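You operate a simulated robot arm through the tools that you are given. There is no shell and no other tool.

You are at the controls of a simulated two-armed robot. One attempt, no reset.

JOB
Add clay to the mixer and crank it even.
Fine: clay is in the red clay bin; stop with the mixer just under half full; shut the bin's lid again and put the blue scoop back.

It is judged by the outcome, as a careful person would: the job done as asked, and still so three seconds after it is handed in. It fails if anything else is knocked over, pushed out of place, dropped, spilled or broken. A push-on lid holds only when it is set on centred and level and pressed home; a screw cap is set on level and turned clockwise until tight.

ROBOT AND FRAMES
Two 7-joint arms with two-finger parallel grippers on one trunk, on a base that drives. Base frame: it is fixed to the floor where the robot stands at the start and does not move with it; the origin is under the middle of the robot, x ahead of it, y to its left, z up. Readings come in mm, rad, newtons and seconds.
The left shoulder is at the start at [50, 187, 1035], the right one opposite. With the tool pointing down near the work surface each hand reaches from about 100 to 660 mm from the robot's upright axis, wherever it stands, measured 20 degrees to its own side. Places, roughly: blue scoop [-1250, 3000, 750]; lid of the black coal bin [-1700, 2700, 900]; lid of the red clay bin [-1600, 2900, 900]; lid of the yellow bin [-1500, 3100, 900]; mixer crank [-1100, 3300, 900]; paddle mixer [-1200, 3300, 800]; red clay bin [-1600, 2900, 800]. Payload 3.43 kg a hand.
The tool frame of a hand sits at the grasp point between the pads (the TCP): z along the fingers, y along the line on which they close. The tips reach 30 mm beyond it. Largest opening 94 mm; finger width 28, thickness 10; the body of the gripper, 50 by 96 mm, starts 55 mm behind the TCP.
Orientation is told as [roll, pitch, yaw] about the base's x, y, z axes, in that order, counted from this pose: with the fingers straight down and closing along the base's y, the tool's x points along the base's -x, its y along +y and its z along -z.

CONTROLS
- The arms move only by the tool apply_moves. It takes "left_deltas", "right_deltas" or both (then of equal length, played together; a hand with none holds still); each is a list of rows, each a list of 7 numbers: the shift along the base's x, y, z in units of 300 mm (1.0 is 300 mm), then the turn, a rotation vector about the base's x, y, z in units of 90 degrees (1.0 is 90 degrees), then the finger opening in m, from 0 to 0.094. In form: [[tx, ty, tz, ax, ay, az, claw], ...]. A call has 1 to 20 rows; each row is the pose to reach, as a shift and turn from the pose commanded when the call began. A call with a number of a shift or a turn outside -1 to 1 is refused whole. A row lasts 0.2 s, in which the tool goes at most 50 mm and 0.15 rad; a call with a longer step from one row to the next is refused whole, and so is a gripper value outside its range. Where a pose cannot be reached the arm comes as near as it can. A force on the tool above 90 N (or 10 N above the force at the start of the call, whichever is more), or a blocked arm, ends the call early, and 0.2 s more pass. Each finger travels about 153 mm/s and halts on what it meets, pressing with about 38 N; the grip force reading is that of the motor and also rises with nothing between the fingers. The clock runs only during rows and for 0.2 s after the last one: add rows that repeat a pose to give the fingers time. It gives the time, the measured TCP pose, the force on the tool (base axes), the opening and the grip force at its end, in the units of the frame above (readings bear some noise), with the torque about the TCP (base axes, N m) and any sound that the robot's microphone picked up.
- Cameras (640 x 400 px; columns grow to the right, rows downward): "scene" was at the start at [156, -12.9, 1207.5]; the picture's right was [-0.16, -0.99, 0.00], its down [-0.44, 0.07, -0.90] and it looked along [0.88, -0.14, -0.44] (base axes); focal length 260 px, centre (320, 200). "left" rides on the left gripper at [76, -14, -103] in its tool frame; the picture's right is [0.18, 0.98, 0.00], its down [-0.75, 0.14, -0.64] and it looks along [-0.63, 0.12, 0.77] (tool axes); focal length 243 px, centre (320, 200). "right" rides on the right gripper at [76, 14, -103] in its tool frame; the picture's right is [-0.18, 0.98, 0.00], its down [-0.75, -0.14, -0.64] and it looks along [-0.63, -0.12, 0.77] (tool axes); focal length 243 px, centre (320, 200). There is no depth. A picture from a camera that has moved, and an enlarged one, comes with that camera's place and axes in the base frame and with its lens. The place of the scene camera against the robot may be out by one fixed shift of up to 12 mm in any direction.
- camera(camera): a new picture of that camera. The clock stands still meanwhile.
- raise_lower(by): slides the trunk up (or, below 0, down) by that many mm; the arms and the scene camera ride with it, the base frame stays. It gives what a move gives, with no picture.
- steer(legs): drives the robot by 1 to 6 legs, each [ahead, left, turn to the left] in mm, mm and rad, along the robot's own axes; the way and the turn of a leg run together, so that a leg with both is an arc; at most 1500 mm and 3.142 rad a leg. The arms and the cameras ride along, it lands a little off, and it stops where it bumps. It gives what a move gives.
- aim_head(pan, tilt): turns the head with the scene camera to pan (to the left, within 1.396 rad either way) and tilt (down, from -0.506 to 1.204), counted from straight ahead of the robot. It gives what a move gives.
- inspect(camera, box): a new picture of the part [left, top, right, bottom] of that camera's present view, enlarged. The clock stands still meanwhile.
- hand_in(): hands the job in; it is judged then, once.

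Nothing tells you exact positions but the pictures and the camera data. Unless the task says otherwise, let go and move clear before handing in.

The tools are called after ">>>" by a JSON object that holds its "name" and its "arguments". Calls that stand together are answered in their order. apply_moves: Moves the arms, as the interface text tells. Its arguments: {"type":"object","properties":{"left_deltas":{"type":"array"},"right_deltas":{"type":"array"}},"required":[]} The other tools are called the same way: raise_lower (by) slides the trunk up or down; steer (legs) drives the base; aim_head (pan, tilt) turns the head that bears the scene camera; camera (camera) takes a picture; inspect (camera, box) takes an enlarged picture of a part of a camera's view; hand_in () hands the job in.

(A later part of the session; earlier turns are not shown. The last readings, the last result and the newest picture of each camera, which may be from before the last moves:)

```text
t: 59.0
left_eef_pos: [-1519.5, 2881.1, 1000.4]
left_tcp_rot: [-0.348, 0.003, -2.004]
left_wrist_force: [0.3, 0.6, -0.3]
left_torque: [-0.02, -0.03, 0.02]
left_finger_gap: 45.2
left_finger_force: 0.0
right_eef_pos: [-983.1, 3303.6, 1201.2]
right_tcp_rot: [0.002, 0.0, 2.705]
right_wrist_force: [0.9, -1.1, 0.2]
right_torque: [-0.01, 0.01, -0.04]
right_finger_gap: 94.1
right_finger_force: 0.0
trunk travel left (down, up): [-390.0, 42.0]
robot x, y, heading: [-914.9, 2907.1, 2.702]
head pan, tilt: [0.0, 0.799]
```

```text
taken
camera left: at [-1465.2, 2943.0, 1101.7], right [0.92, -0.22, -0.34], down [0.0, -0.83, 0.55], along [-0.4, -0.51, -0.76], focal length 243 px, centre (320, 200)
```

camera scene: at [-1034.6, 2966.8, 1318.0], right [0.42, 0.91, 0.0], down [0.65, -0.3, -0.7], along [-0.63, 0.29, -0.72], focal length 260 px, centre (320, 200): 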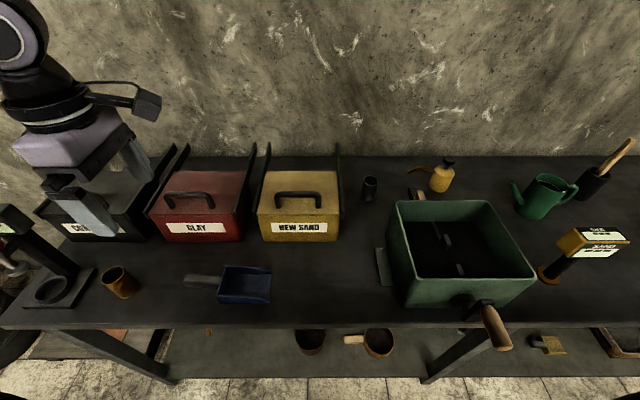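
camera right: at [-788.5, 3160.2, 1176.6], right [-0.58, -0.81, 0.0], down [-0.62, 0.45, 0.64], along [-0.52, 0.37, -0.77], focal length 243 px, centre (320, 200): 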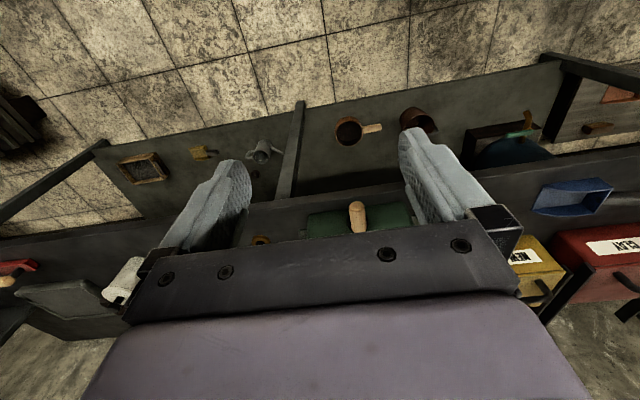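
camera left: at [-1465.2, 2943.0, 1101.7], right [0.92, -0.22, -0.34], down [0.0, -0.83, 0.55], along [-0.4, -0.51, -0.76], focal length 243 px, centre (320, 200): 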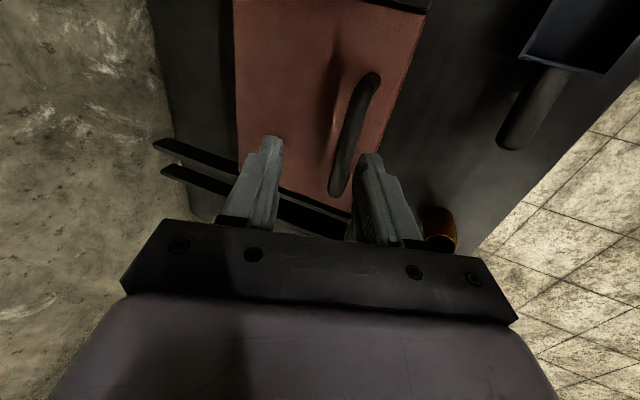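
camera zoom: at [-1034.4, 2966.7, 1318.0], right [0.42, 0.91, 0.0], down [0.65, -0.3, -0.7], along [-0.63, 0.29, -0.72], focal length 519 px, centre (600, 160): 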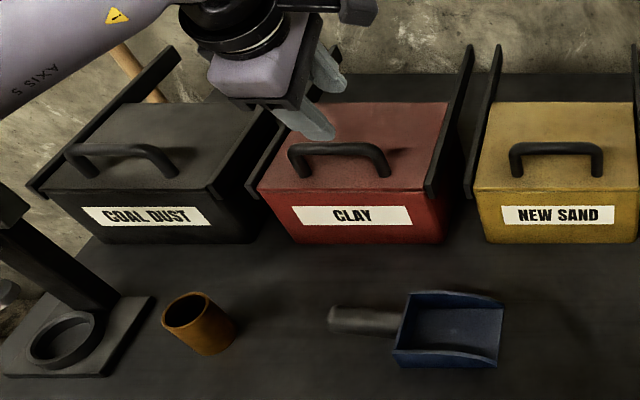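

Alignment looks right; I descend to z≈933 and close on the bar.

>>> {"name": "apply_moves", "arguments": {"left_deltas": [[0, 0, -0.1, 0, 0, 0, 0.045], [0, 0, -0.18, 0, 0, 0, 0.045], [0, 0, -0.223, 0, 0, 0, 0.045], [0, 0, -0.223, 0, 0, 0, 0.045]]}}

>>> {"name": "inspect", "arguments": {"camera": "scene", "box": [80, 120, 272, 240]}}

>>> {"name": "camera", "arguments": {"camera": "left"}}

```text
t: 60.0
left_eef_pos: [-1517.5, 2881.7, 933.7]
left_tcp_rot: [-0.347, 0.002, -2.006]
left_wrist_force: [0.2, -0.3, 0.4]
left_torque: [0.01, -0.03, 0.0]
left_finger_gap: 45.1
left_finger_force: 0.0
right_eef_pos: [-982.4, 3304.9, 1202.6]
right_tcp_rot: [0.001, 0.001, 2.706]
right_wrist_force: [0.2, 0.2, -1.0]
right_torque: [0.06, 0.01, 0.01]
right_finger_gap: 94.0
right_finger_force: 0.0
trunk travel left (down, up): [-390.0, 42.0]
robot x, y, heading: [-917.9, 2907.4, 2.706]
head pan, tilt: [0.0, 0.799]
```

```text
3.33 times, centred on (176, 180) of scene
camera zoom: at [-1034.5, 2966.8, 1318.0], right [0.42, 0.91, 0.0], down [0.65, -0.3, -0.7], along [-0.63, 0.29, -0.72], focal length 865 px, centre (800, 267)
```

zoom: 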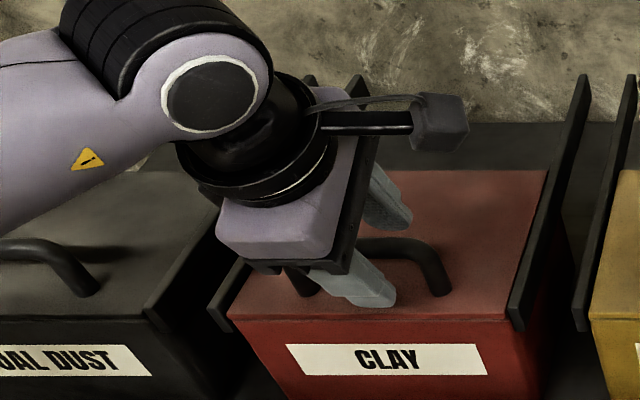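

```text
taken
camera left: at [-1466.0, 2943.1, 1035.4], right [0.92, -0.22, -0.33], down [0.0, -0.83, 0.55], along [-0.4, -0.51, -0.76], focal length 243 px, centre (320, 200)
```

left: 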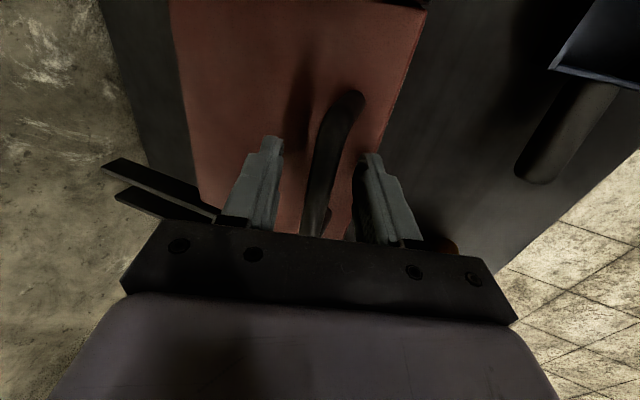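

The bar is between the fingers; I close on it.

>>> {"name": "apply_moves", "arguments": {"left_deltas": [[0, 0, 0, 0, 0, 0, 0.0], [0, 0, 0, 0, 0, 0, 0.0], [0, 0, 0, 0, 0, 0, 0.0]]}}

```text
t: 60.8
left_eef_pos: [-1518.1, 2883.2, 934.2]
left_tcp_rot: [-0.35, 0.003, -2.005]
left_wrist_force: [-1.5, -0.1, 2.7]
left_torque: [-0.15, 0.13, -0.33]
left_finger_gap: 13.9
left_finger_force: 44.8
right_eef_pos: [-982.5, 3304.4, 1200.8]
right_tcp_rot: [0.0, -0.001, 2.706]
right_wrist_force: [0.3, 0.1, -0.3]
right_torque: [0.02, 0.02, 0.02]
right_finger_gap: 94.3
right_finger_force: 0.1
trunk travel left (down, up): [-390.0, 42.0]
robot x, y, heading: [-917.6, 2906.5, 2.703]
head pan, tilt: [0.0, 0.799]
```

Gripped (14 mm). I push the lid back a little to test that it slides.

>>> {"name": "apply_moves", "arguments": {"left_deltas": [[-0.03, 0.014, 0, 0, 0, 0, 0.0], [-0.06, 0.028, 0, 0, 0, 0, 0.0], [-0.09, 0.042, 0, 0, 0, 0, 0.0], [-0.12, 0.056, 0, 0, 0, 0, 0.0]]}}

>>> {"name": "inspect", "arguments": {"camera": "scene", "box": [80, 120, 272, 240]}}

```text
t: 61.8
left_eef_pos: [-1554.4, 2897.7, 934.8]
left_tcp_rot: [-0.348, 0.0, -2.003]
left_wrist_force: [-4.3, -8.0, 9.2]
left_torque: [0.32, -0.29, -0.77]
left_finger_gap: 13.7
left_finger_force: 45.4
right_eef_pos: [-982.0, 3302.3, 1201.8]
right_tcp_rot: [0.001, -0.002, 2.707]
right_wrist_force: [-0.4, 0.2, -0.4]
right_torque: [0.02, 0.02, 0.02]
right_finger_gap: 94.0
right_finger_force: 0.1
trunk travel left (down, up): [-390.0, 42.0]
robot x, y, heading: [-915.2, 2906.7, 2.709]
head pan, tilt: [0.0, 0.799]
```

```text
3.33 times, centred on (176, 180) of scene
camera zoom: at [-1034.1, 2965.8, 1318.1], right [0.42, 0.91, 0.0], down [0.65, -0.3, -0.7], along [-0.63, 0.29, -0.72], focal length 865 px, centre (800, 267)
```

zoom: 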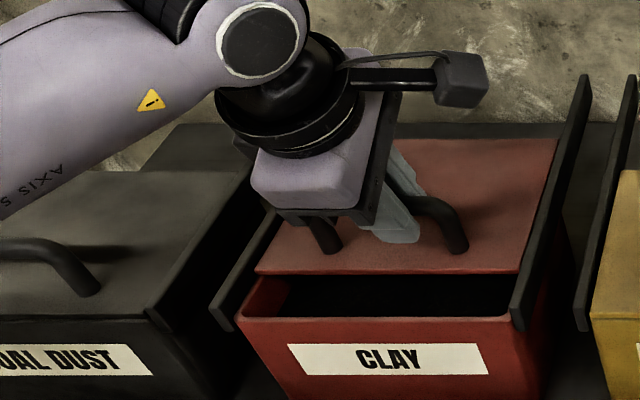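

The lid slides freely and the bin's dark inside shows. I continue to push it open along the rails.

>>> {"name": "apply_moves", "arguments": {"left_deltas": [[-0.031, 0.012, 0, 0, 0, 0, 0.0], [-0.062, 0.024, 0, 0, 0, 0, 0.0], [-0.093, 0.037, 0, 0, 0, 0, 0.0], [-0.124, 0.05, 0, 0, 0, 0, 0.0], [-0.155, 0.063, 0, 0, 0, 0, 0.0], [-0.185, 0.076, 0, 0, 0, 0, 0.0], [-0.215, 0.088, 0, 0, 0, 0, 0.0]]}}

>>> {"name": "inspect", "arguments": {"camera": "scene", "box": [80, 120, 272, 240]}}

```text
t: 63.4
left_eef_pos: [-1617.1, 2927.6, 935.3]
left_tcp_rot: [-0.347, 0.003, -2.007]
left_wrist_force: [3.2, 4.6, 4.0]
left_torque: [-0.68, 0.24, 0.29]
left_finger_gap: 13.8
left_finger_force: 44.6
right_eef_pos: [-981.3, 3304.1, 1200.8]
right_tcp_rot: [0.002, 0.001, 2.706]
right_wrist_force: [-0.1, -0.2, -1.2]
right_torque: [-0.01, -0.01, 0.03]
right_finger_gap: 93.8
right_finger_force: 0.0
trunk travel left (down, up): [-390.0, 42.0]
robot x, y, heading: [-917.6, 2907.2, 2.706]
head pan, tilt: [0.0, 0.799]
```

```text
3.33 times, centred on (176, 180) of scene
camera zoom: at [-1033.7, 2967.6, 1318.0], right [0.42, 0.91, 0.0], down [0.65, -0.3, -0.7], along [-0.63, 0.29, -0.72], focal length 865 px, centre (800, 267)
```

zoom: 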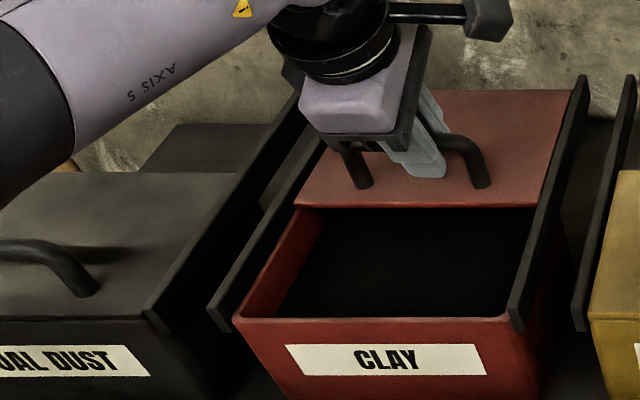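

The lid is about 108 mm open. I release and lift clear.

>>> {"name": "apply_moves", "arguments": {"left_deltas": [[0, 0, 0, 0, 0, 0, 0.045], [0, 0, 0, 0, 0, 0, 0.045], [0, 0, 0.1, 0, 0, 0, 0.045], [0, 0, 0.22, 0, 0, 0, 0.045], [0, 0, 0.35, 0, 0, 0, 0.045], [0.1, -0.045, 0.4, -0.02, -0.04, 0, 0.06], [0.22, -0.1, 0.4, -0.04, -0.08, 0, 0.08], [0.34, -0.15, 0.4, -0.06, -0.12, 0, 0.094], [0.46, -0.21, 0.4, -0.08, -0.16, 0, 0.094], [0.58, -0.26, 0.4, -0.094, -0.2, 0, 0.094], [0.58, -0.26, 0.4, -0.094, -0.2, 0, 0.094]]}}

>>> {"name": "camera", "arguments": {"camera": "scene"}}

>>> {"name": "camera", "arguments": {"camera": "left"}}

>>> {"name": "inspect", "arguments": {"camera": "scene", "box": [80, 120, 272, 240]}}

```text
t: 65.8
left_eef_pos: [-1442.0, 2845.2, 1054.7]
left_tcp_rot: [0.001, -0.002, -2.006]
left_wrist_force: [-0.4, 0.7, -0.2]
left_torque: [0.0, 0.03, -0.05]
left_finger_gap: 93.5
left_finger_force: 0.0
right_eef_pos: [-982.6, 3303.1, 1201.0]
right_tcp_rot: [0.002, 0.0, 2.707]
right_wrist_force: [-0.9, 0.3, -0.4]
right_torque: [0.0, 0.01, 0.04]
right_finger_gap: 93.9
right_finger_force: 0.1
trunk travel left (down, up): [-390.0, 42.0]
robot x, y, heading: [-914.7, 2905.5, 2.707]
head pan, tilt: [0.0, 0.799]
```

```text
taken
camera scene: at [-1034.6, 2966.9, 1317.9], right [0.42, 0.91, 0.0], down [0.65, -0.3, -0.7], along [-0.63, 0.29, -0.72], focal length 260 px, centre (320, 200)
```

scene: 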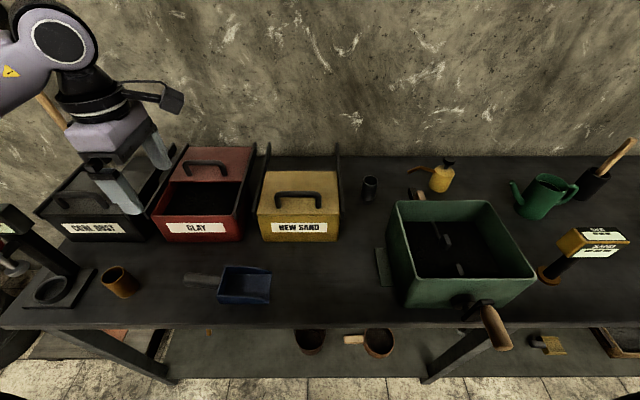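

```text
taken
camera left: at [-1423.2, 2921.7, 1157.4], right [0.97, -0.25, 0.0], down [-0.19, -0.74, 0.64], along [-0.16, -0.62, -0.77], focal length 243 px, centre (320, 200)
```

left: 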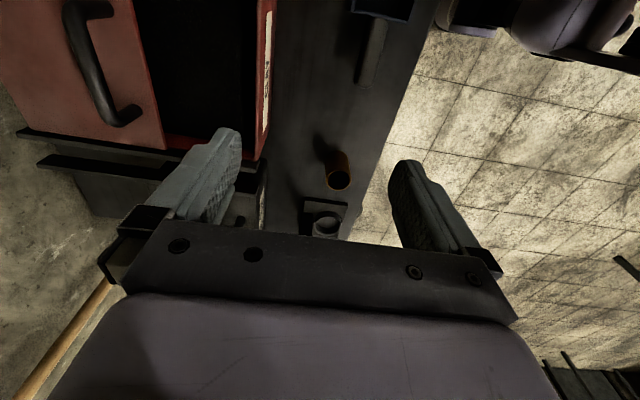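

```text
3.33 times, centred on (176, 180) of scene
camera zoom: at [-1034.6, 2966.9, 1317.9], right [0.42, 0.91, 0.0], down [0.65, -0.3, -0.7], along [-0.63, 0.29, -0.72], focal length 865 px, centre (800, 267)
```

zoom: 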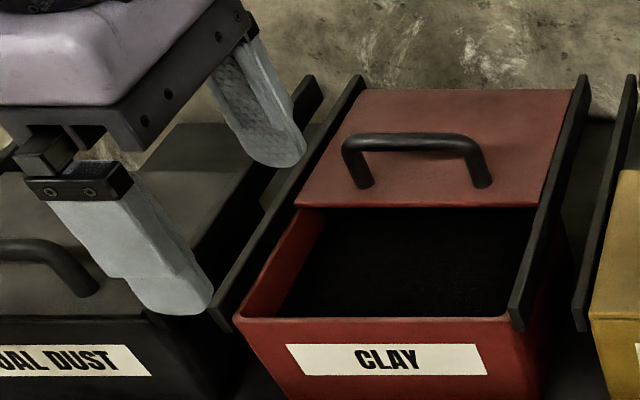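

The bin is open, with dark clay near the top. Next is the scoop: its handle centre is about [-1372, 2856, 815]. I move above it.

>>> {"name": "apply_moves", "arguments": {"left_deltas": [[0.06, 0.013, -0.08, 0, 0, 0, 0.094], [0.12, 0.026, -0.17, 0, 0, 0, 0.08], [0.18, 0.04, -0.27, 0, 0, 0, 0.07], [0.237, 0.053, -0.38, 0, 0, 0, 0.07], [0.237, 0.053, -0.5, 0, 0, 0, 0.07], [0.237, 0.053, -0.5, 0, 0, 0, 0.07]]}}

>>> {"name": "camera", "arguments": {"camera": "left"}}

>>> {"name": "inspect", "arguments": {"camera": "scene", "box": [100, 180, 324, 320]}}

```text
t: 67.2
left_eef_pos: [-1374.2, 2864.3, 905.2]
left_tcp_rot: [0.0, -0.001, -2.006]
left_wrist_force: [-0.4, -0.1, 0.0]
left_torque: [-0.01, 0.04, -0.01]
left_finger_gap: 70.0
left_finger_force: 0.1
right_eef_pos: [-981.3, 3303.9, 1201.4]
right_tcp_rot: [0.003, 0.0, 2.705]
right_wrist_force: [0.2, -0.7, 0.7]
right_torque: [0.03, -0.04, 0.01]
right_finger_gap: 93.8
right_finger_force: 0.1
trunk travel left (down, up): [-390.0, 42.0]
robot x, y, heading: [-915.1, 2903.1, 2.7]
head pan, tilt: [0.0, 0.799]
```

```text
taken
camera left: at [-1353.5, 2940.4, 1006.9], right [0.97, -0.25, 0.0], down [-0.19, -0.74, 0.64], along [-0.16, -0.62, -0.77], focal length 243 px, centre (320, 200)
```

left: 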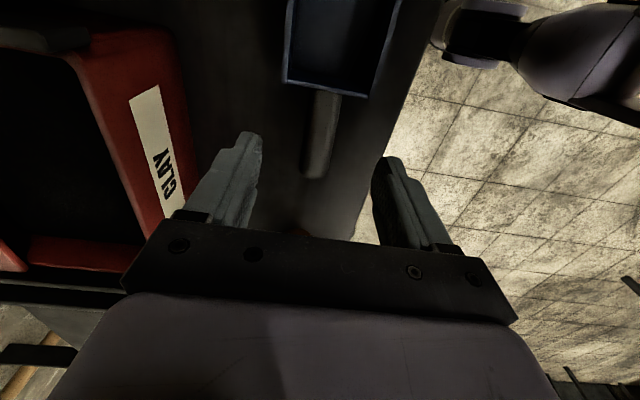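

```text
2.86 times, centred on (212, 250) of scene
camera zoom: at [-1034.5, 2966.8, 1318.0], right [0.42, 0.91, 0.0], down [0.65, -0.3, -0.7], along [-0.63, 0.29, -0.72], focal length 742 px, centre (629, 57)
```

zoom: 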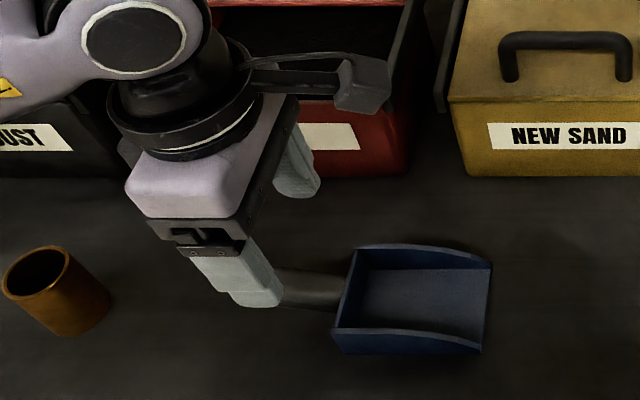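

Handle is centred between the fingers within a few mm. I descend to z≈824 and close.

>>> {"name": "apply_moves", "arguments": {"left_deltas": [[0.006, -0.017, -0.1, 0, 0, 0, 0.07], [0.006, -0.017, -0.19, 0, 0, 0, 0.07], [0.006, -0.017, -0.24, 0, 0, 0, 0.07], [0.006, -0.017, -0.27, 0, 0, 0, 0.07], [0.006, -0.017, -0.27, 0, 0, 0, 0.07]]}}

>>> {"name": "camera", "arguments": {"camera": "left"}}

>>> {"name": "inspect", "arguments": {"camera": "scene", "box": [100, 180, 324, 320]}}

```text
t: 68.4
left_eef_pos: [-1372.9, 2860.0, 823.4]
left_tcp_rot: [0.0, 0.0, -2.004]
left_wrist_force: [0.9, 0.3, -0.4]
left_torque: [0.0, -0.01, -0.01]
left_finger_gap: 70.0
left_finger_force: 0.0
right_eef_pos: [-982.1, 3304.0, 1202.1]
right_tcp_rot: [0.002, 0.0, 2.704]
right_wrist_force: [-0.1, -0.3, -0.7]
right_torque: [0.0, 0.0, -0.02]
right_finger_gap: 93.8
right_finger_force: 0.1
trunk travel left (down, up): [-390.0, 42.0]
robot x, y, heading: [-918.4, 2911.6, 2.704]
head pan, tilt: [0.0, 0.799]
```

```text
taken
camera left: at [-1352.6, 2935.3, 925.4], right [0.97, -0.25, 0.0], down [-0.19, -0.74, 0.64], along [-0.16, -0.62, -0.77], focal length 243 px, centre (320, 200)
```

left: 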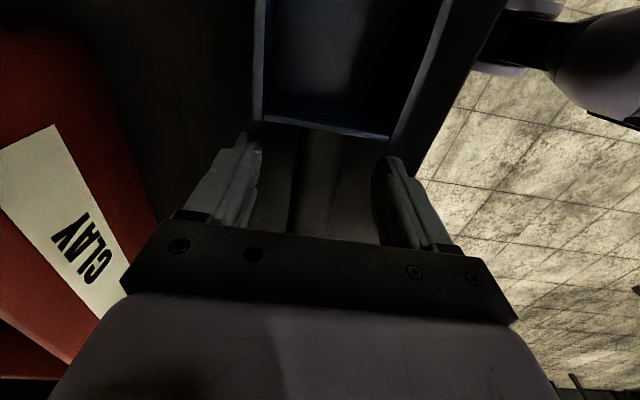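

```text
2.86 times, centred on (212, 250) of scene
camera zoom: at [-1034.5, 2966.7, 1318.0], right [0.42, 0.91, 0.0], down [0.65, -0.3, -0.7], along [-0.63, 0.29, -0.72], focal length 742 px, centre (629, 57)
```

zoom: 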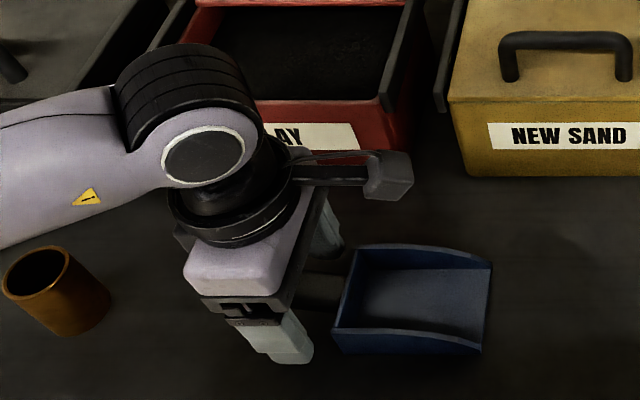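

Handle is between the pads. I close and lift a little to check the grip.

>>> {"name": "apply_moves", "arguments": {"left_deltas": [[0, 0, 0, 0, 0, 0, 0.0], [0, 0, 0, 0, 0, 0, 0.0], [0, 0, 0, 0, 0, 0, 0.0], [0, 0, 0, 0, 0, 0, 0.0]]}}

>>> {"name": "apply_moves", "arguments": {"left_deltas": [[0, 0, 0.05, 0, 0, 0, 0.0], [0, 0, 0.12, 0, 0, 0, 0.0], [0, 0, 0.24, 0, 0, 0, 0.0], [0, 0, 0.36, 0, 0, 0, 0.0], [0, 0, 0.46, 0, 0, 0, 0.0], [0, 0, 0.46, 0, 0, 0, 0.0]]}}

>>> {"name": "camera", "arguments": {"camera": "left"}}

>>> {"name": "inspect", "arguments": {"camera": "scene", "box": [68, 120, 324, 280]}}

```text
t: 69.4
left_eef_pos: [-1372.5, 2859.9, 822.5]
left_tcp_rot: [0.001, 0.0, -2.004]
left_wrist_force: [0.5, -0.4, 0.4]
left_torque: [0.01, 0.01, 0.03]
left_finger_gap: 30.3
left_finger_force: 37.6
right_eef_pos: [-982.6, 3302.6, 1201.9]
right_tcp_rot: [0.004, 0.0, 2.705]
right_wrist_force: [0.1, -0.8, 0.4]
right_torque: [0.02, 0.01, 0.02]
right_finger_gap: 94.2
right_finger_force: 0.2
trunk travel left (down, up): [-390.0, 42.0]
robot x, y, heading: [-916.6, 2909.1, 2.706]
head pan, tilt: [0.0, 0.799]
```

```text
t: 70.8
left_eef_pos: [-1371.5, 2858.9, 961.9]
left_tcp_rot: [0.0, -0.002, -2.004]
left_wrist_force: [0.2, 0.0, -2.1]
left_torque: [-0.06, 0.04, 0.01]
left_finger_gap: 30.1
left_finger_force: 38.1
right_eef_pos: [-981.8, 3303.8, 1201.0]
right_tcp_rot: [0.0, 0.001, 2.706]
right_wrist_force: [-0.8, -0.9, -0.4]
right_torque: [-0.03, 0.01, 0.04]
right_finger_gap: 94.0
right_finger_force: 0.1
trunk travel left (down, up): [-390.0, 42.0]
robot x, y, heading: [-914.2, 2904.1, 2.708]
head pan, tilt: [0.0, 0.799]
```

```text
taken
camera left: at [-1352.3, 2935.0, 1064.1], right [0.97, -0.25, 0.0], down [-0.19, -0.74, 0.64], along [-0.16, -0.62, -0.77], focal length 243 px, centre (320, 200)
```

left: 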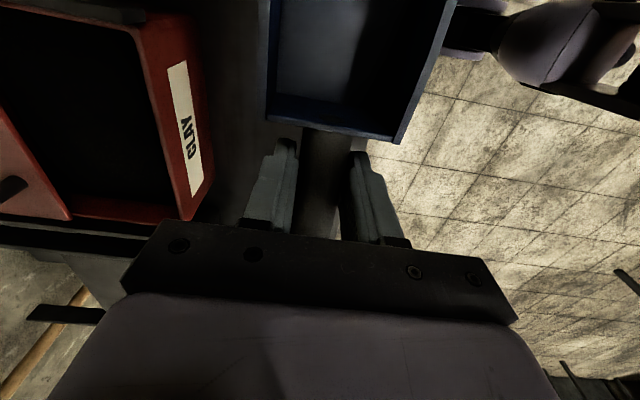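

```text
2.50 times, centred on (196, 200) of scene
camera zoom: at [-1034.7, 2966.7, 1317.9], right [0.42, 0.91, 0.0], down [0.65, -0.3, -0.7], along [-0.63, 0.29, -0.72], focal length 649 px, centre (630, 200)
```

zoom: 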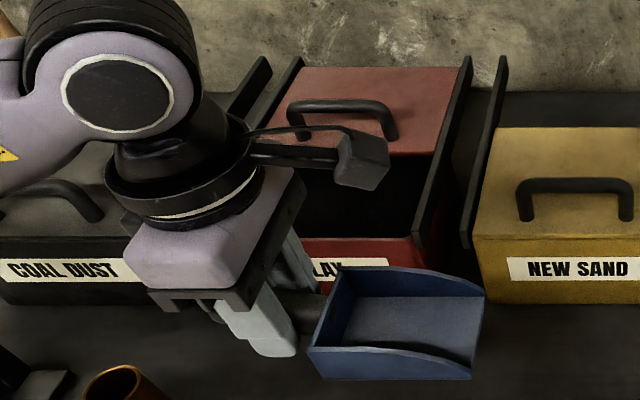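

The scoop is held level (about 2 N). Before scooping I look closely at the mixer's present contents.

>>> {"name": "inspect", "arguments": {"camera": "scene", "box": [370, 180, 562, 300]}}

>>> {"name": "camera", "arguments": {"camera": "right"}}

```text
3.33 times, centred on (466, 240) of scene
camera zoom: at [-1034.7, 2966.7, 1317.9], right [0.42, 0.91, 0.0], down [0.65, -0.3, -0.7], along [-0.63, 0.29, -0.72], focal length 865 px, centre (-167, 67)
```

zoom: 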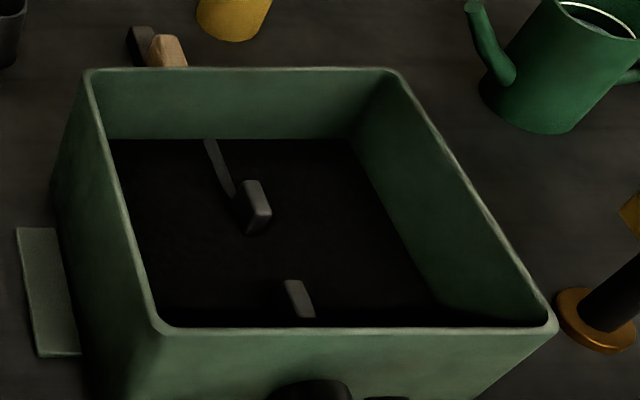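

```text
taken
camera right: at [-919.2, 3259.0, 1303.3], right [-0.58, -0.81, 0.0], down [-0.62, 0.45, 0.64], along [-0.52, 0.37, -0.77], focal length 243 px, centre (320, 200)
```

right: 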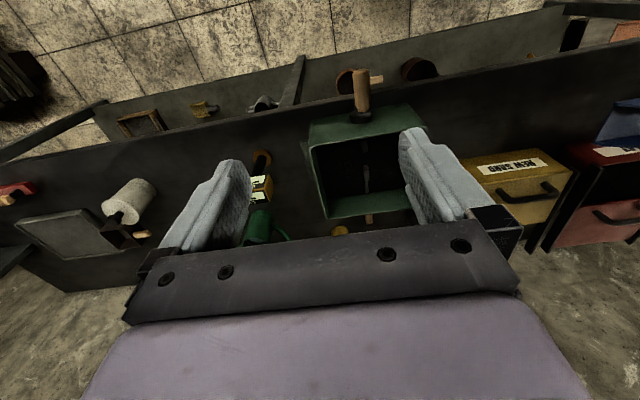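

The contents look very dark at z≈835, with paddle tips poking out. I move the right hand's camera over the mixer for a better look.

>>> {"name": "apply_moves", "arguments": {"right_deltas": [[-0.11, 0.015, -0.05, 0, 0, 0, 0.06], [-0.22, 0.03, -0.1, 0, 0, 0, 0.03], [-0.33, 0.045, -0.15, 0, 0, 0, 0], [-0.449, 0.062, -0.2, 0, 0, 0, 0], [-0.449, 0.062, -0.2, 0, 0, 0, 0]]}}

>>> {"name": "camera", "arguments": {"camera": "right"}}

```text
t: 72.0
left_eef_pos: [-1371.6, 2859.0, 961.7]
left_tcp_rot: [0.0, 0.0, -2.006]
left_wrist_force: [-0.2, 0.1, -2.6]
left_torque: [-0.07, 0.04, -0.01]
left_finger_gap: 30.1
left_finger_force: 37.4
right_eef_pos: [-1116.8, 3322.6, 1142.8]
right_tcp_rot: [0.002, -0.001, 2.707]
right_wrist_force: [0.6, 0.5, 0.2]
right_torque: [0.0, 0.02, 0.03]
right_finger_gap: 0.1
right_finger_force: 32.7
trunk travel left (down, up): [-390.0, 42.0]
robot x, y, heading: [-916.1, 2903.3, 2.7]
head pan, tilt: [0.0, 0.799]
```

```text
taken
camera right: at [-1054.1, 3278.0, 1243.4], right [-0.58, -0.81, 0.0], down [-0.62, 0.45, 0.64], along [-0.52, 0.37, -0.77], focal length 243 px, centre (320, 200)
```

right: 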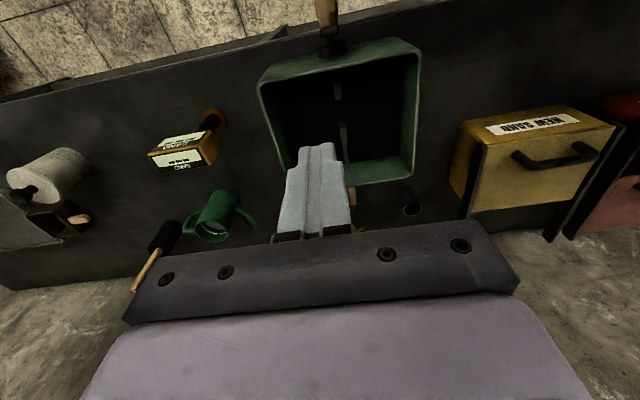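

>>> {"name": "inspect", "arguments": {"camera": "right", "box": [240, 20, 440, 200]}}

>>> {"name": "inspect", "arguments": {"camera": "right", "box": [270, 0, 430, 100]}}

>>> {"name": "inspect", "arguments": {"camera": "scene", "box": [370, 180, 562, 360]}}

```text
2.22 times, centred on (340, 110) of right
camera zoom: at [-1054.1, 3278.0, 1243.4], right [-0.58, -0.81, 0.0], down [-0.62, 0.45, 0.64], along [-0.52, 0.37, -0.77], focal length 539 px, centre (276, 400)
```

zoom: 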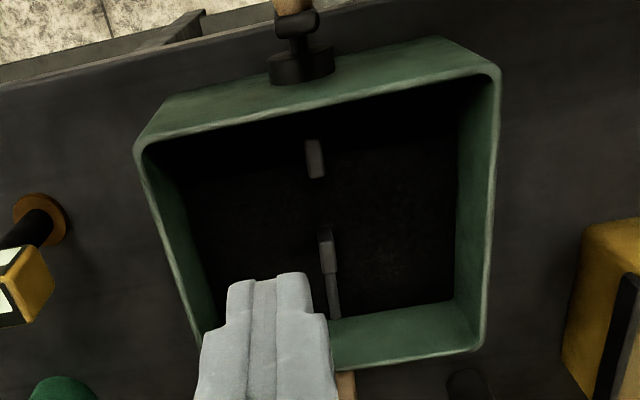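

```text
4.00 times, centred on (350, 50) of right
camera zoom: at [-1054.1, 3278.0, 1243.4], right [-0.58, -0.81, 0.0], down [-0.62, 0.45, 0.64], along [-0.52, 0.37, -0.77], focal length 970 px, centre (200, 800)
```

zoom: 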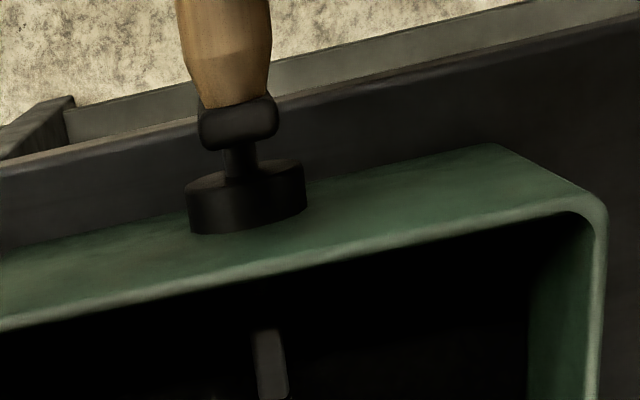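

```text
2.22 times, centred on (466, 270) of scene
camera zoom: at [-1034.4, 2966.7, 1318.0], right [0.42, 0.91, 0.0], down [0.65, -0.3, -0.7], along [-0.63, 0.29, -0.72], focal length 577 px, centre (-4, 44)
```

zoom: 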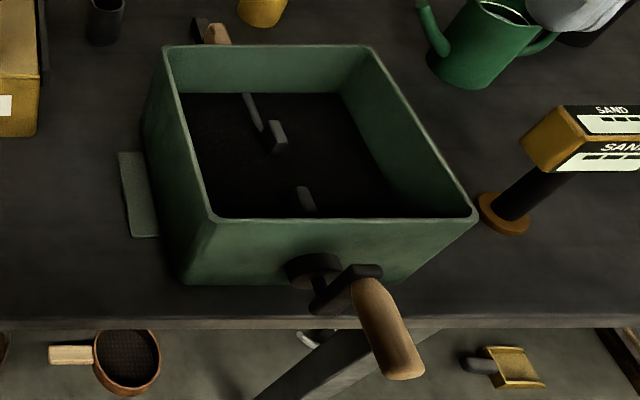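

The mixer holds dark material to z≈835 (rim ≈903), so it needs a modest amount. I carry the empty scoop above the bin opening and tip its mouth down about 50°.

>>> {"name": "apply_moves", "arguments": {"left_deltas": [[-0.1, -0.02, 0.1, 0, 0, 0, 0], [-0.22, -0.04, 0.16, 0, 0, 0, 0], [-0.35, -0.06, 0.16, 0, 0, 0, 0], [-0.5, -0.085, 0.16, 0, 0, 0, 0], [-0.62, -0.105, 0.16, 0, 0, 0, 0], [-0.671, -0.114, 0.16, -0.084, 0.039, 0, 0], [-0.671, -0.114, 0.16, -0.168, 0.078, 0, 0], [-0.671, -0.114, 0.16, -0.252, 0.117, 0, 0], [-0.671, -0.114, 0.16, -0.336, 0.156, 0, 0], [-0.671, -0.114, 0.16, -0.42, 0.195, 0, 0], [-0.671, -0.114, 0.16, -0.504, 0.235, 0, 0], [-0.671, -0.114, 0.16, -0.504, 0.235, 0, 0]]}}

>>> {"name": "inspect", "arguments": {"camera": "scene", "box": [68, 90, 324, 250]}}

>>> {"name": "camera", "arguments": {"camera": "left"}}

```text
t: 74.6
left_eef_pos: [-1572.5, 2824.6, 1008.9]
left_tcp_rot: [-0.002, -0.877, -2.0]
left_wrist_force: [0.0, -0.1, -1.8]
left_torque: [0.01, -0.01, -0.05]
left_finger_gap: 30.0
left_finger_force: 38.0
right_eef_pos: [-1117.1, 3323.2, 1141.0]
right_tcp_rot: [-0.001, 0.001, 2.704]
right_wrist_force: [-0.4, -0.5, 0.3]
right_torque: [-0.02, 0.0, 0.03]
right_finger_gap: 0.0
right_finger_force: 32.9
trunk travel left (down, up): [-390.0, 42.0]
robot x, y, heading: [-913.6, 2906.2, 2.705]
head pan, tilt: [0.0, 0.799]
```

```text
2.50 times, centred on (196, 170) of scene
camera zoom: at [-1034.7, 2966.6, 1318.0], right [0.42, 0.91, 0.0], down [0.65, -0.3, -0.7], along [-0.63, 0.29, -0.72], focal length 649 px, centre (630, 275)
```

zoom: 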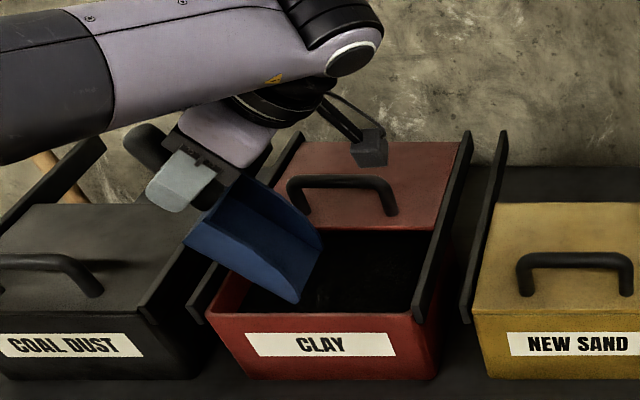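

```text
taken
camera left: at [-1531.3, 2948.2, 1016.0], right [0.94, -0.31, -0.14], down [0.13, -0.05, 0.99], along [-0.31, -0.95, -0.01], focal length 243 px, centre (320, 200)
```

left: 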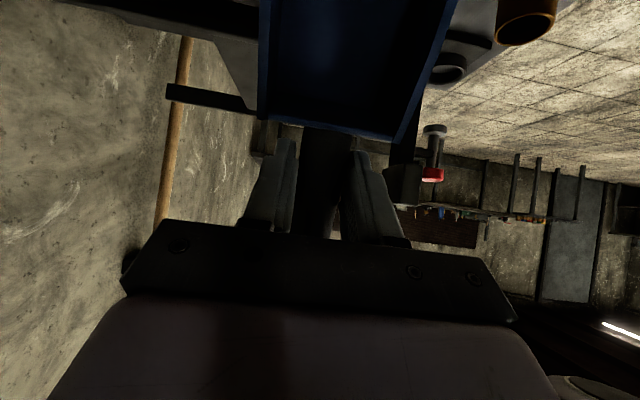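

The scoop is tipped over the clay as planned. I plunge it along the blade direction and check.

>>> {"name": "apply_moves", "arguments": {"left_deltas": [[0.022, 0.047, -0.055, 0, 0, 0, 0], [0.0439, 0.0943, -0.11, 0, 0, 0, 0], [0.058, 0.1245, -0.149, 0, 0, 0, 0], [0.0721, 0.1547, -0.187, 0, 0, 0, 0]]}}

>>> {"name": "inspect", "arguments": {"camera": "scene", "box": [68, 90, 324, 250]}}

```text
t: 75.6
left_eef_pos: [-1550.7, 2870.4, 952.8]
left_tcp_rot: [-0.002, -0.875, -2.004]
left_wrist_force: [0.0, -0.5, -1.6]
left_torque: [0.0, -0.01, 0.01]
left_finger_gap: 30.0
left_finger_force: 38.1
right_eef_pos: [-1115.9, 3323.1, 1141.0]
right_tcp_rot: [0.0, 0.0, 2.705]
right_wrist_force: [0.1, -1.3, -0.5]
right_torque: [-0.01, 0.04, 0.02]
right_finger_gap: 0.0
right_finger_force: 33.0
trunk travel left (down, up): [-390.0, 42.0]
robot x, y, heading: [-917.5, 2906.3, 2.706]
head pan, tilt: [0.0, 0.799]
```

```text
2.50 times, centred on (196, 170) of scene
camera zoom: at [-1034.8, 2966.9, 1317.9], right [0.42, 0.91, 0.0], down [0.65, -0.3, -0.7], along [-0.63, 0.29, -0.72], focal length 649 px, centre (630, 275)
```

zoom: 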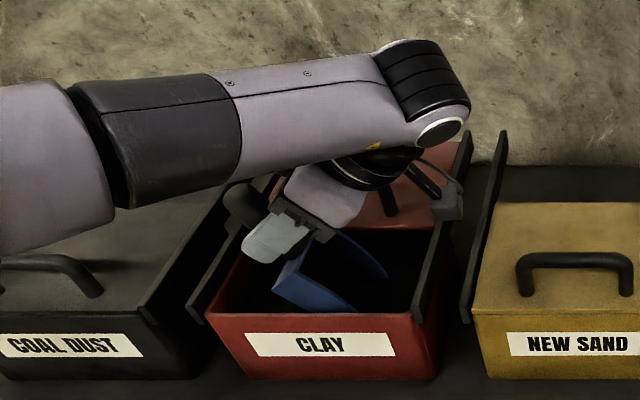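

The mouth is in the clay without resistance. I sweep and level the scoop, then lift.

>>> {"name": "apply_moves", "arguments": {"left_deltas": [[-0.001, -0.002, -0.027, 0.0403, -0.0188, 0, 0], [-0.0017, -0.0036, -0.053, 0.0806, -0.0376, 0, 0], [-0.0028, -0.006, -0.073, 0.1208, -0.0563, 0, 0], [-0.0038, -0.0082, -0.094, 0.1611, -0.0751, 0, 0], [-0.0056, -0.0121, -0.105, 0.2014, -0.0939, 0, 0], [-0.0082, -0.0175, -0.117, 0.2417, -0.1127, 0, 0], [-0.0134, -0.0287, -0.119, 0.282, -0.1315, 0, 0], [-0.0183, -0.0393, -0.121, 0.3222, -0.1503, 0, 0], [-0.0247, -0.0529, -0.118, 0.3625, -0.169, 0, 0], [-0.031, -0.0665, -0.116, 0.4028, -0.1878, 0, 0], [-0.0361, -0.0773, -0.111, 0.4431, -0.2066, 0, 0], [-0.0411, -0.0882, -0.107, 0.4834, -0.2254, 0, 0], [-0.044, -0.0943, -0.097, 0.5236, -0.2442, 0, 0], [-0.0468, -0.1003, -0.088, 0.5639, -0.263, 0, 0], [-0.0473, -0.1015, -0.02, 0.5841, -0.2723, 0, 0], [-0.0479, -0.1027, 0.048, 0.5841, -0.2723, 0, 0], [-0.0479, -0.1027, 0.147, 0.5841, -0.2723, 0, 0], [-0.0479, -0.1027, 0.22, 0.5841, -0.2723, 0, 0], [-0.0479, -0.1027, 0.22, 0.5841, -0.2723, 0, 0]]}}

>>> {"name": "inspect", "arguments": {"camera": "scene", "box": [68, 90, 324, 250]}}

>>> {"name": "camera", "arguments": {"camera": "left"}}

```text
t: 79.6
left_eef_pos: [-1566.4, 2841.9, 1018.9]
left_tcp_rot: [-0.002, 0.137, -2.004]
left_wrist_force: [-0.7, 0.4, -3.9]
left_torque: [-0.11, 0.06, 0.01]
left_finger_gap: 30.4
left_finger_force: 38.0
right_eef_pos: [-1116.7, 3321.9, 1141.4]
right_tcp_rot: [0.001, 0.0, 2.706]
right_wrist_force: [-0.8, -0.8, 0.2]
right_torque: [0.0, 0.0, -0.01]
right_finger_gap: 0.0
right_finger_force: 33.7
trunk travel left (down, up): [-390.0, 42.0]
robot x, y, heading: [-913.8, 2906.2, 2.704]
head pan, tilt: [0.0, 0.799]
```

```text
2.50 times, centred on (196, 170) of scene
camera zoom: at [-1035.1, 2966.7, 1317.9], right [0.42, 0.91, 0.0], down [0.65, -0.3, -0.7], along [-0.63, 0.29, -0.72], focal length 649 px, centre (630, 275)
```

zoom: 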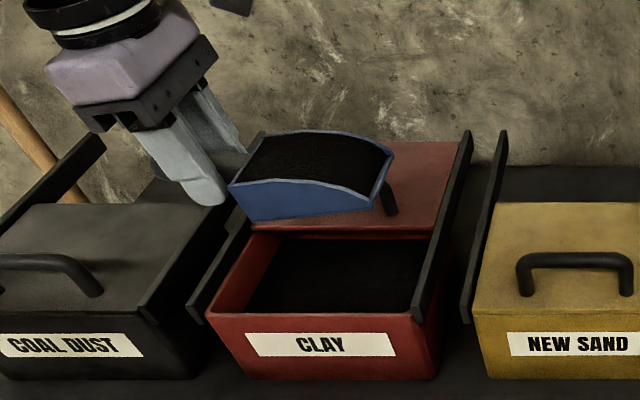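

```text
taken
camera left: at [-1553.1, 2904.0, 1131.0], right [0.97, -0.25, 0.03], down [-0.22, -0.82, 0.53], along [-0.11, -0.52, -0.85], focal length 243 px, centre (320, 200)
```

left: 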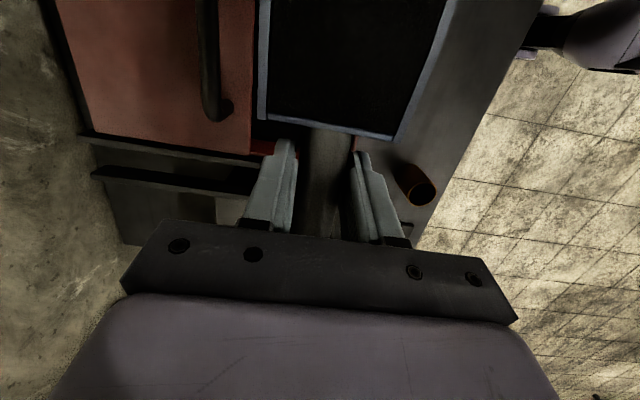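

The scoop came up full. The mixer is too far right for the left arm from here, so I tuck the right hand back and drive about 350 mm to the right with the scoop held level.

>>> {"name": "apply_moves", "arguments": {"right_deltas": [[0.11, -0.015, 0.05, 0, 0, 0, 0], [0.22, -0.03, 0.1, 0, 0, 0, 0], [0.33, -0.045, 0.15, 0, 0, 0, 0], [0.449, -0.062, 0.2, 0, 0, 0, 0], [0.449, -0.062, 0.2, 0, 0, 0, 0]]}}

>>> {"name": "steer", "arguments": {"legs": [[0, -350, 0]]}}

>>> {"name": "camera", "arguments": {"camera": "scene"}}

```text
t: 80.8
left_eef_pos: [-1566.8, 2839.9, 1018.6]
left_tcp_rot: [-0.001, 0.138, -2.002]
left_wrist_force: [-0.1, 0.5, -4.5]
left_torque: [-0.12, 0.03, -0.04]
left_finger_gap: 30.2
left_finger_force: 37.7
right_eef_pos: [-982.2, 3302.8, 1200.6]
right_tcp_rot: [0.002, 0.003, 2.708]
right_wrist_force: [-0.5, -0.4, 0.5]
right_torque: [0.02, 0.0, -0.01]
right_finger_gap: 0.2
right_finger_force: 32.7
trunk travel left (down, up): [-390.0, 42.0]
robot x, y, heading: [-916.6, 2908.7, 2.702]
head pan, tilt: [0.0, 0.799]
```

```text
t: 84.5
left_eef_pos: [-1419.1, 3158.1, 1018.7]
left_tcp_rot: [0.001, 0.139, -2.003]
left_wrist_force: [0.2, 0.5, -4.1]
left_torque: [-0.16, 0.06, 0.04]
left_finger_gap: 30.5
left_finger_force: 38.2
right_eef_pos: [-835.0, 3620.8, 1200.2]
right_tcp_rot: [0.0, 0.0, 2.706]
right_wrist_force: [0.2, -0.4, 0.1]
right_torque: [0.01, 0.02, 0.0]
right_finger_gap: 0.0
right_finger_force: 33.0
trunk travel left (down, up): [-390.0, 42.0]
robot x, y, heading: [-768.2, 3223.9, 2.708]
head pan, tilt: [0.0, 0.799]
```

```text
taken
camera scene: at [-887.5, 3284.4, 1317.9], right [0.42, 0.91, 0.0], down [0.65, -0.3, -0.7], along [-0.63, 0.29, -0.72], focal length 260 px, centre (320, 200)
```

scene: 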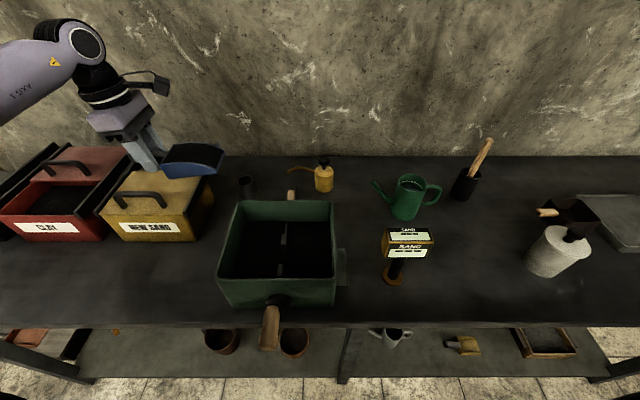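

Now the mixer is in front of me (rim centre ≈ [-1199, 3348, 903]). I bring the full scoop over to its left side, level, staying high over the yellow bin.

>>> {"name": "apply_moves", "arguments": {"left_deltas": [[0.05, 0.026, 0, 0, 0, 0, 0], [0.13, 0.068, 0, 0, 0, 0, 0], [0.22, 0.115, 0, 0, 0, 0, 0], [0.32, 0.167, 0, 0, 0, 0, 0], [0.42, 0.22, 0, 0, 0, 0, 0], [0.51, 0.267, 0, 0, 0, 0, 0], [0.56, 0.293, 0, 0, 0, 0, 0], [0.58, 0.303, -0.04, 0, 0, 0, 0], [0.58, 0.303, -0.1, 0, 0, 0, 0], [0.58, 0.303, -0.16, 0, 0, 0, 0], [0.58, 0.303, -0.16, 0, 0, 0, 0]]}}

>>> {"name": "inspect", "arguments": {"camera": "scene", "box": [160, 130, 416, 310]}}

```text
t: 86.9
left_eef_pos: [-1243.1, 3248.2, 971.5]
left_tcp_rot: [-0.001, 0.138, -2.005]
left_wrist_force: [-0.2, 0.1, -4.0]
left_torque: [-0.17, 0.08, 0.0]
left_finger_gap: 30.2
left_finger_force: 37.7
right_eef_pos: [-834.8, 3621.0, 1200.8]
right_tcp_rot: [-0.001, -0.002, 2.707]
right_wrist_force: [0.3, 0.3, 0.6]
right_torque: [0.02, -0.02, -0.02]
right_finger_gap: 0.0
right_finger_force: 32.7
trunk travel left (down, up): [-390.0, 42.0]
robot x, y, heading: [-765.8, 3225.3, 2.709]
head pan, tilt: [0.0, 0.799]
```

```text
2.22 times, centred on (288, 220) of scene
camera zoom: at [-887.4, 3284.3, 1317.9], right [0.42, 0.91, 0.0], down [0.65, -0.3, -0.7], along [-0.63, 0.29, -0.72], focal length 577 px, centre (391, 156)
```

zoom: 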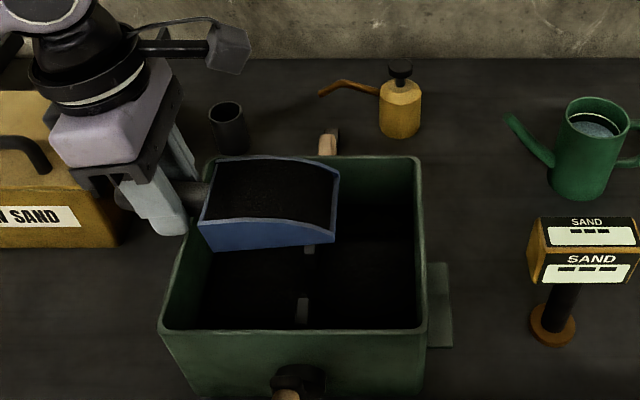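

The mouth is over the middle of the mixer. I tip it mouth-down, turning roughly about the mouth.

>>> {"name": "apply_moves", "arguments": {"left_deltas": [[0.0042, 0.0091, 0.0167, -0.0604, 0.0282, 0, 0], [0.0099, 0.0211, 0.033, -0.1208, 0.0563, 0, 0], [0.0169, 0.0363, 0.05, -0.1813, 0.0845, 0, 0], [0.0268, 0.0574, 0.073, -0.2417, 0.1127, 0, 0], [0.0409, 0.0876, 0.1, -0.3122, 0.1456, 0, 0], [0.0549, 0.1178, 0.123, -0.3827, 0.1784, 0, 0], [0.0718, 0.1541, 0.137, -0.4532, 0.2113, 0, 0], [0.0902, 0.1933, 0.15, -0.5236, 0.2442, 0, 0], [0.1071, 0.2296, 0.157, -0.5841, 0.2723, 0, 0], [0.1324, 0.284, 0.157, -0.6646, 0.3099, 0, 0], [0.1535, 0.3293, 0.157, -0.7351, 0.3428, 0, 0], [0.1535, 0.3293, 0.157, -0.7351, 0.3428, 0, 0], [0.1535, 0.3293, 0.157, -0.7351, 0.3428, 0, 0], [0.1535, 0.3293, 0.157, -0.7351, 0.3428, 0, 0]]}}

>>> {"name": "inspect", "arguments": {"camera": "scene", "box": [160, 130, 416, 310]}}

>>> {"name": "camera", "arguments": {"camera": "left"}}

```text
t: 89.9
left_eef_pos: [-1215.7, 3323.6, 1021.4]
left_tcp_rot: [-0.013, -1.112, -1.943]
left_wrist_force: [-0.9, 0.0, -1.3]
left_torque: [-0.03, 0.02, 0.02]
left_finger_gap: 29.8
left_finger_force: 37.9
left hand out of reach, approached as far as the arm can: row 11, 12, 13, 14
right_eef_pos: [-834.6, 3621.4, 1201.8]
right_tcp_rot: [0.001, 0.001, 2.708]
right_wrist_force: [-0.1, 0.5, 0.4]
right_torque: [-0.01, -0.03, 0.01]
right_finger_gap: 0.2
right_finger_force: 33.0
trunk travel left (down, up): [-390.0, 42.0]
robot x, y, heading: [-770.4, 3224.4, 2.708]
head pan, tilt: [0.0, 0.799]
```

```text
2.22 times, centred on (288, 220) of scene
camera zoom: at [-887.1, 3284.4, 1317.9], right [0.42, 0.91, 0.0], down [0.65, -0.3, -0.7], along [-0.63, 0.29, -0.72], focal length 577 px, centre (391, 156)
```

zoom: 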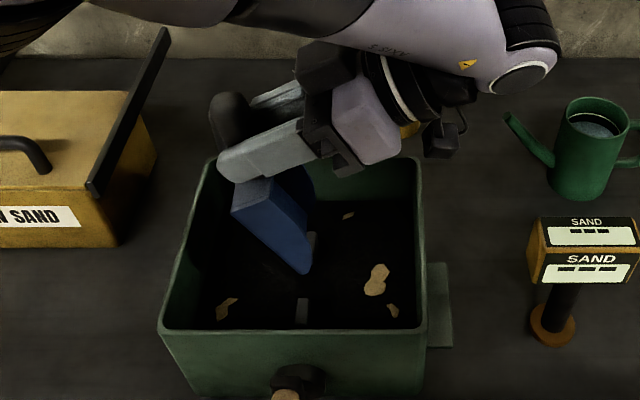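

```text
taken
camera left: at [-1181.3, 3446.9, 999.1], right [0.94, -0.29, -0.17], down [0.23, 0.17, 0.96], along [-0.25, -0.94, 0.23], focal length 243 px, centre (320, 200)
```

left: 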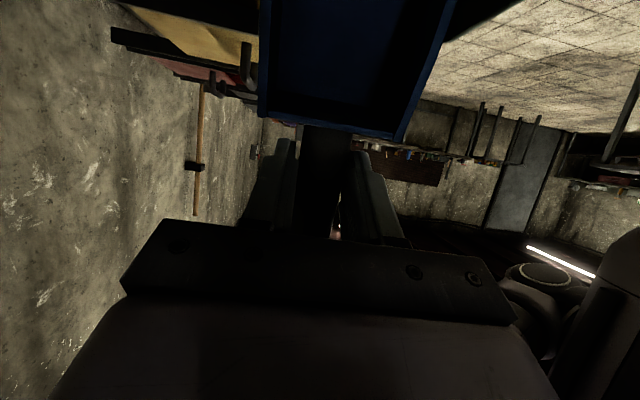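

The clay dropped into the mixer (light patches show) and the scoop looks empty. I level the scoop again, backing out to the left, and look at the level.

>>> {"name": "apply_moves", "arguments": {"left_deltas": [[-0.005, -0.013, 0.02, 0.0806, -0.0376, 0, 0], [-0.015, -0.04, 0.04, 0.1611, -0.0751, 0, 0], [-0.03, -0.08, 0.05, 0.2417, -0.1127, 0, 0], [-0.045, -0.12, 0.05, 0.3222, -0.1503, 0, 0], [-0.06, -0.165, 0.05, 0.4028, -0.1878, 0, 0], [-0.075, -0.21, 0.05, 0.4834, -0.2254, 0, 0], [-0.09, -0.25, 0.03, 0.5639, -0.263, 0, 0], [-0.092, -0.252, 0.0, 0.6445, -0.3005, 0, 0], [-0.092, -0.252, 0.0, 0.6445, -0.3005, 0, 0]]}}

>>> {"name": "inspect", "arguments": {"camera": "scene", "box": [192, 170, 384, 320]}}

```text
t: 91.9
left_eef_pos: [-1227.2, 3260.6, 1018.6]
left_tcp_rot: [-0.003, -0.017, -2.005]
left_wrist_force: [0.3, -0.5, -1.6]
left_torque: [-0.03, 0.05, -0.01]
left_finger_gap: 29.8
left_finger_force: 38.0
right_eef_pos: [-835.7, 3621.0, 1201.4]
right_tcp_rot: [-0.001, 0.001, 2.707]
right_wrist_force: [0.1, 0.6, -0.2]
right_torque: [-0.02, -0.03, 0.0]
right_finger_gap: 0.1
right_finger_force: 33.1
trunk travel left (down, up): [-390.0, 42.0]
robot x, y, heading: [-767.6, 3225.0, 2.703]
head pan, tilt: [0.0, 0.799]
```

```text
2.67 times, centred on (288, 245) of scene
camera zoom: at [-887.1, 3284.4, 1318.0], right [0.42, 0.91, 0.0], down [0.65, -0.3, -0.7], along [-0.63, 0.29, -0.72], focal length 692 px, centre (405, 80)
```

zoom: 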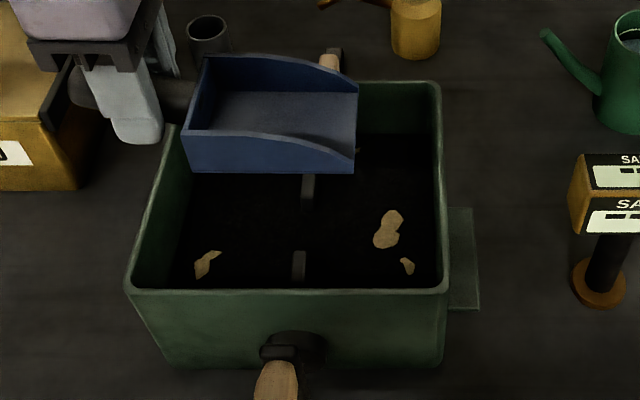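

I zoom in on the mixer's walls to measure the level.

>>> {"name": "inspect", "arguments": {"camera": "scene", "box": [222, 200, 302, 290]}}

>>> {"name": "inspect", "arguments": {"camera": "scene", "box": [290, 190, 360, 260]}}

```text
4.44 times, centred on (262, 245) of scene
camera zoom: at [-887.1, 3284.4, 1318.0], right [0.42, 0.91, 0.0], down [0.65, -0.3, -0.7], along [-0.63, 0.29, -0.72], focal length 1154 px, centre (578, 0)
```

zoom: 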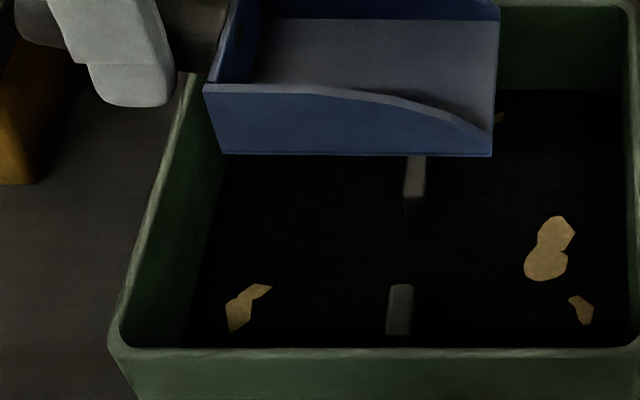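

```text
5.71 times, centred on (325, 225) of scene
camera zoom: at [-887.1, 3284.4, 1318.0], right [0.42, 0.91, 0.0], down [0.65, -0.3, -0.7], along [-0.63, 0.29, -0.72], focal length 1483 px, centre (291, 57)
```

zoom: 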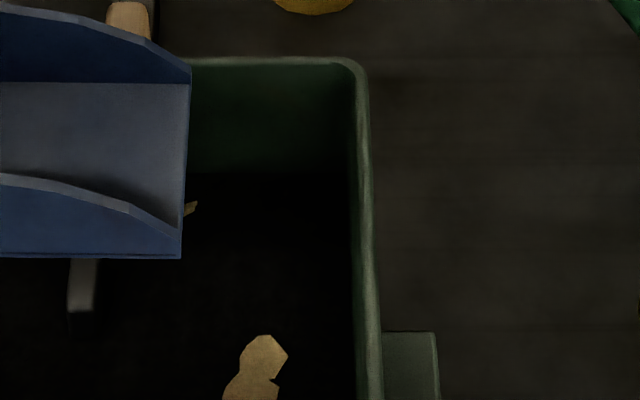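

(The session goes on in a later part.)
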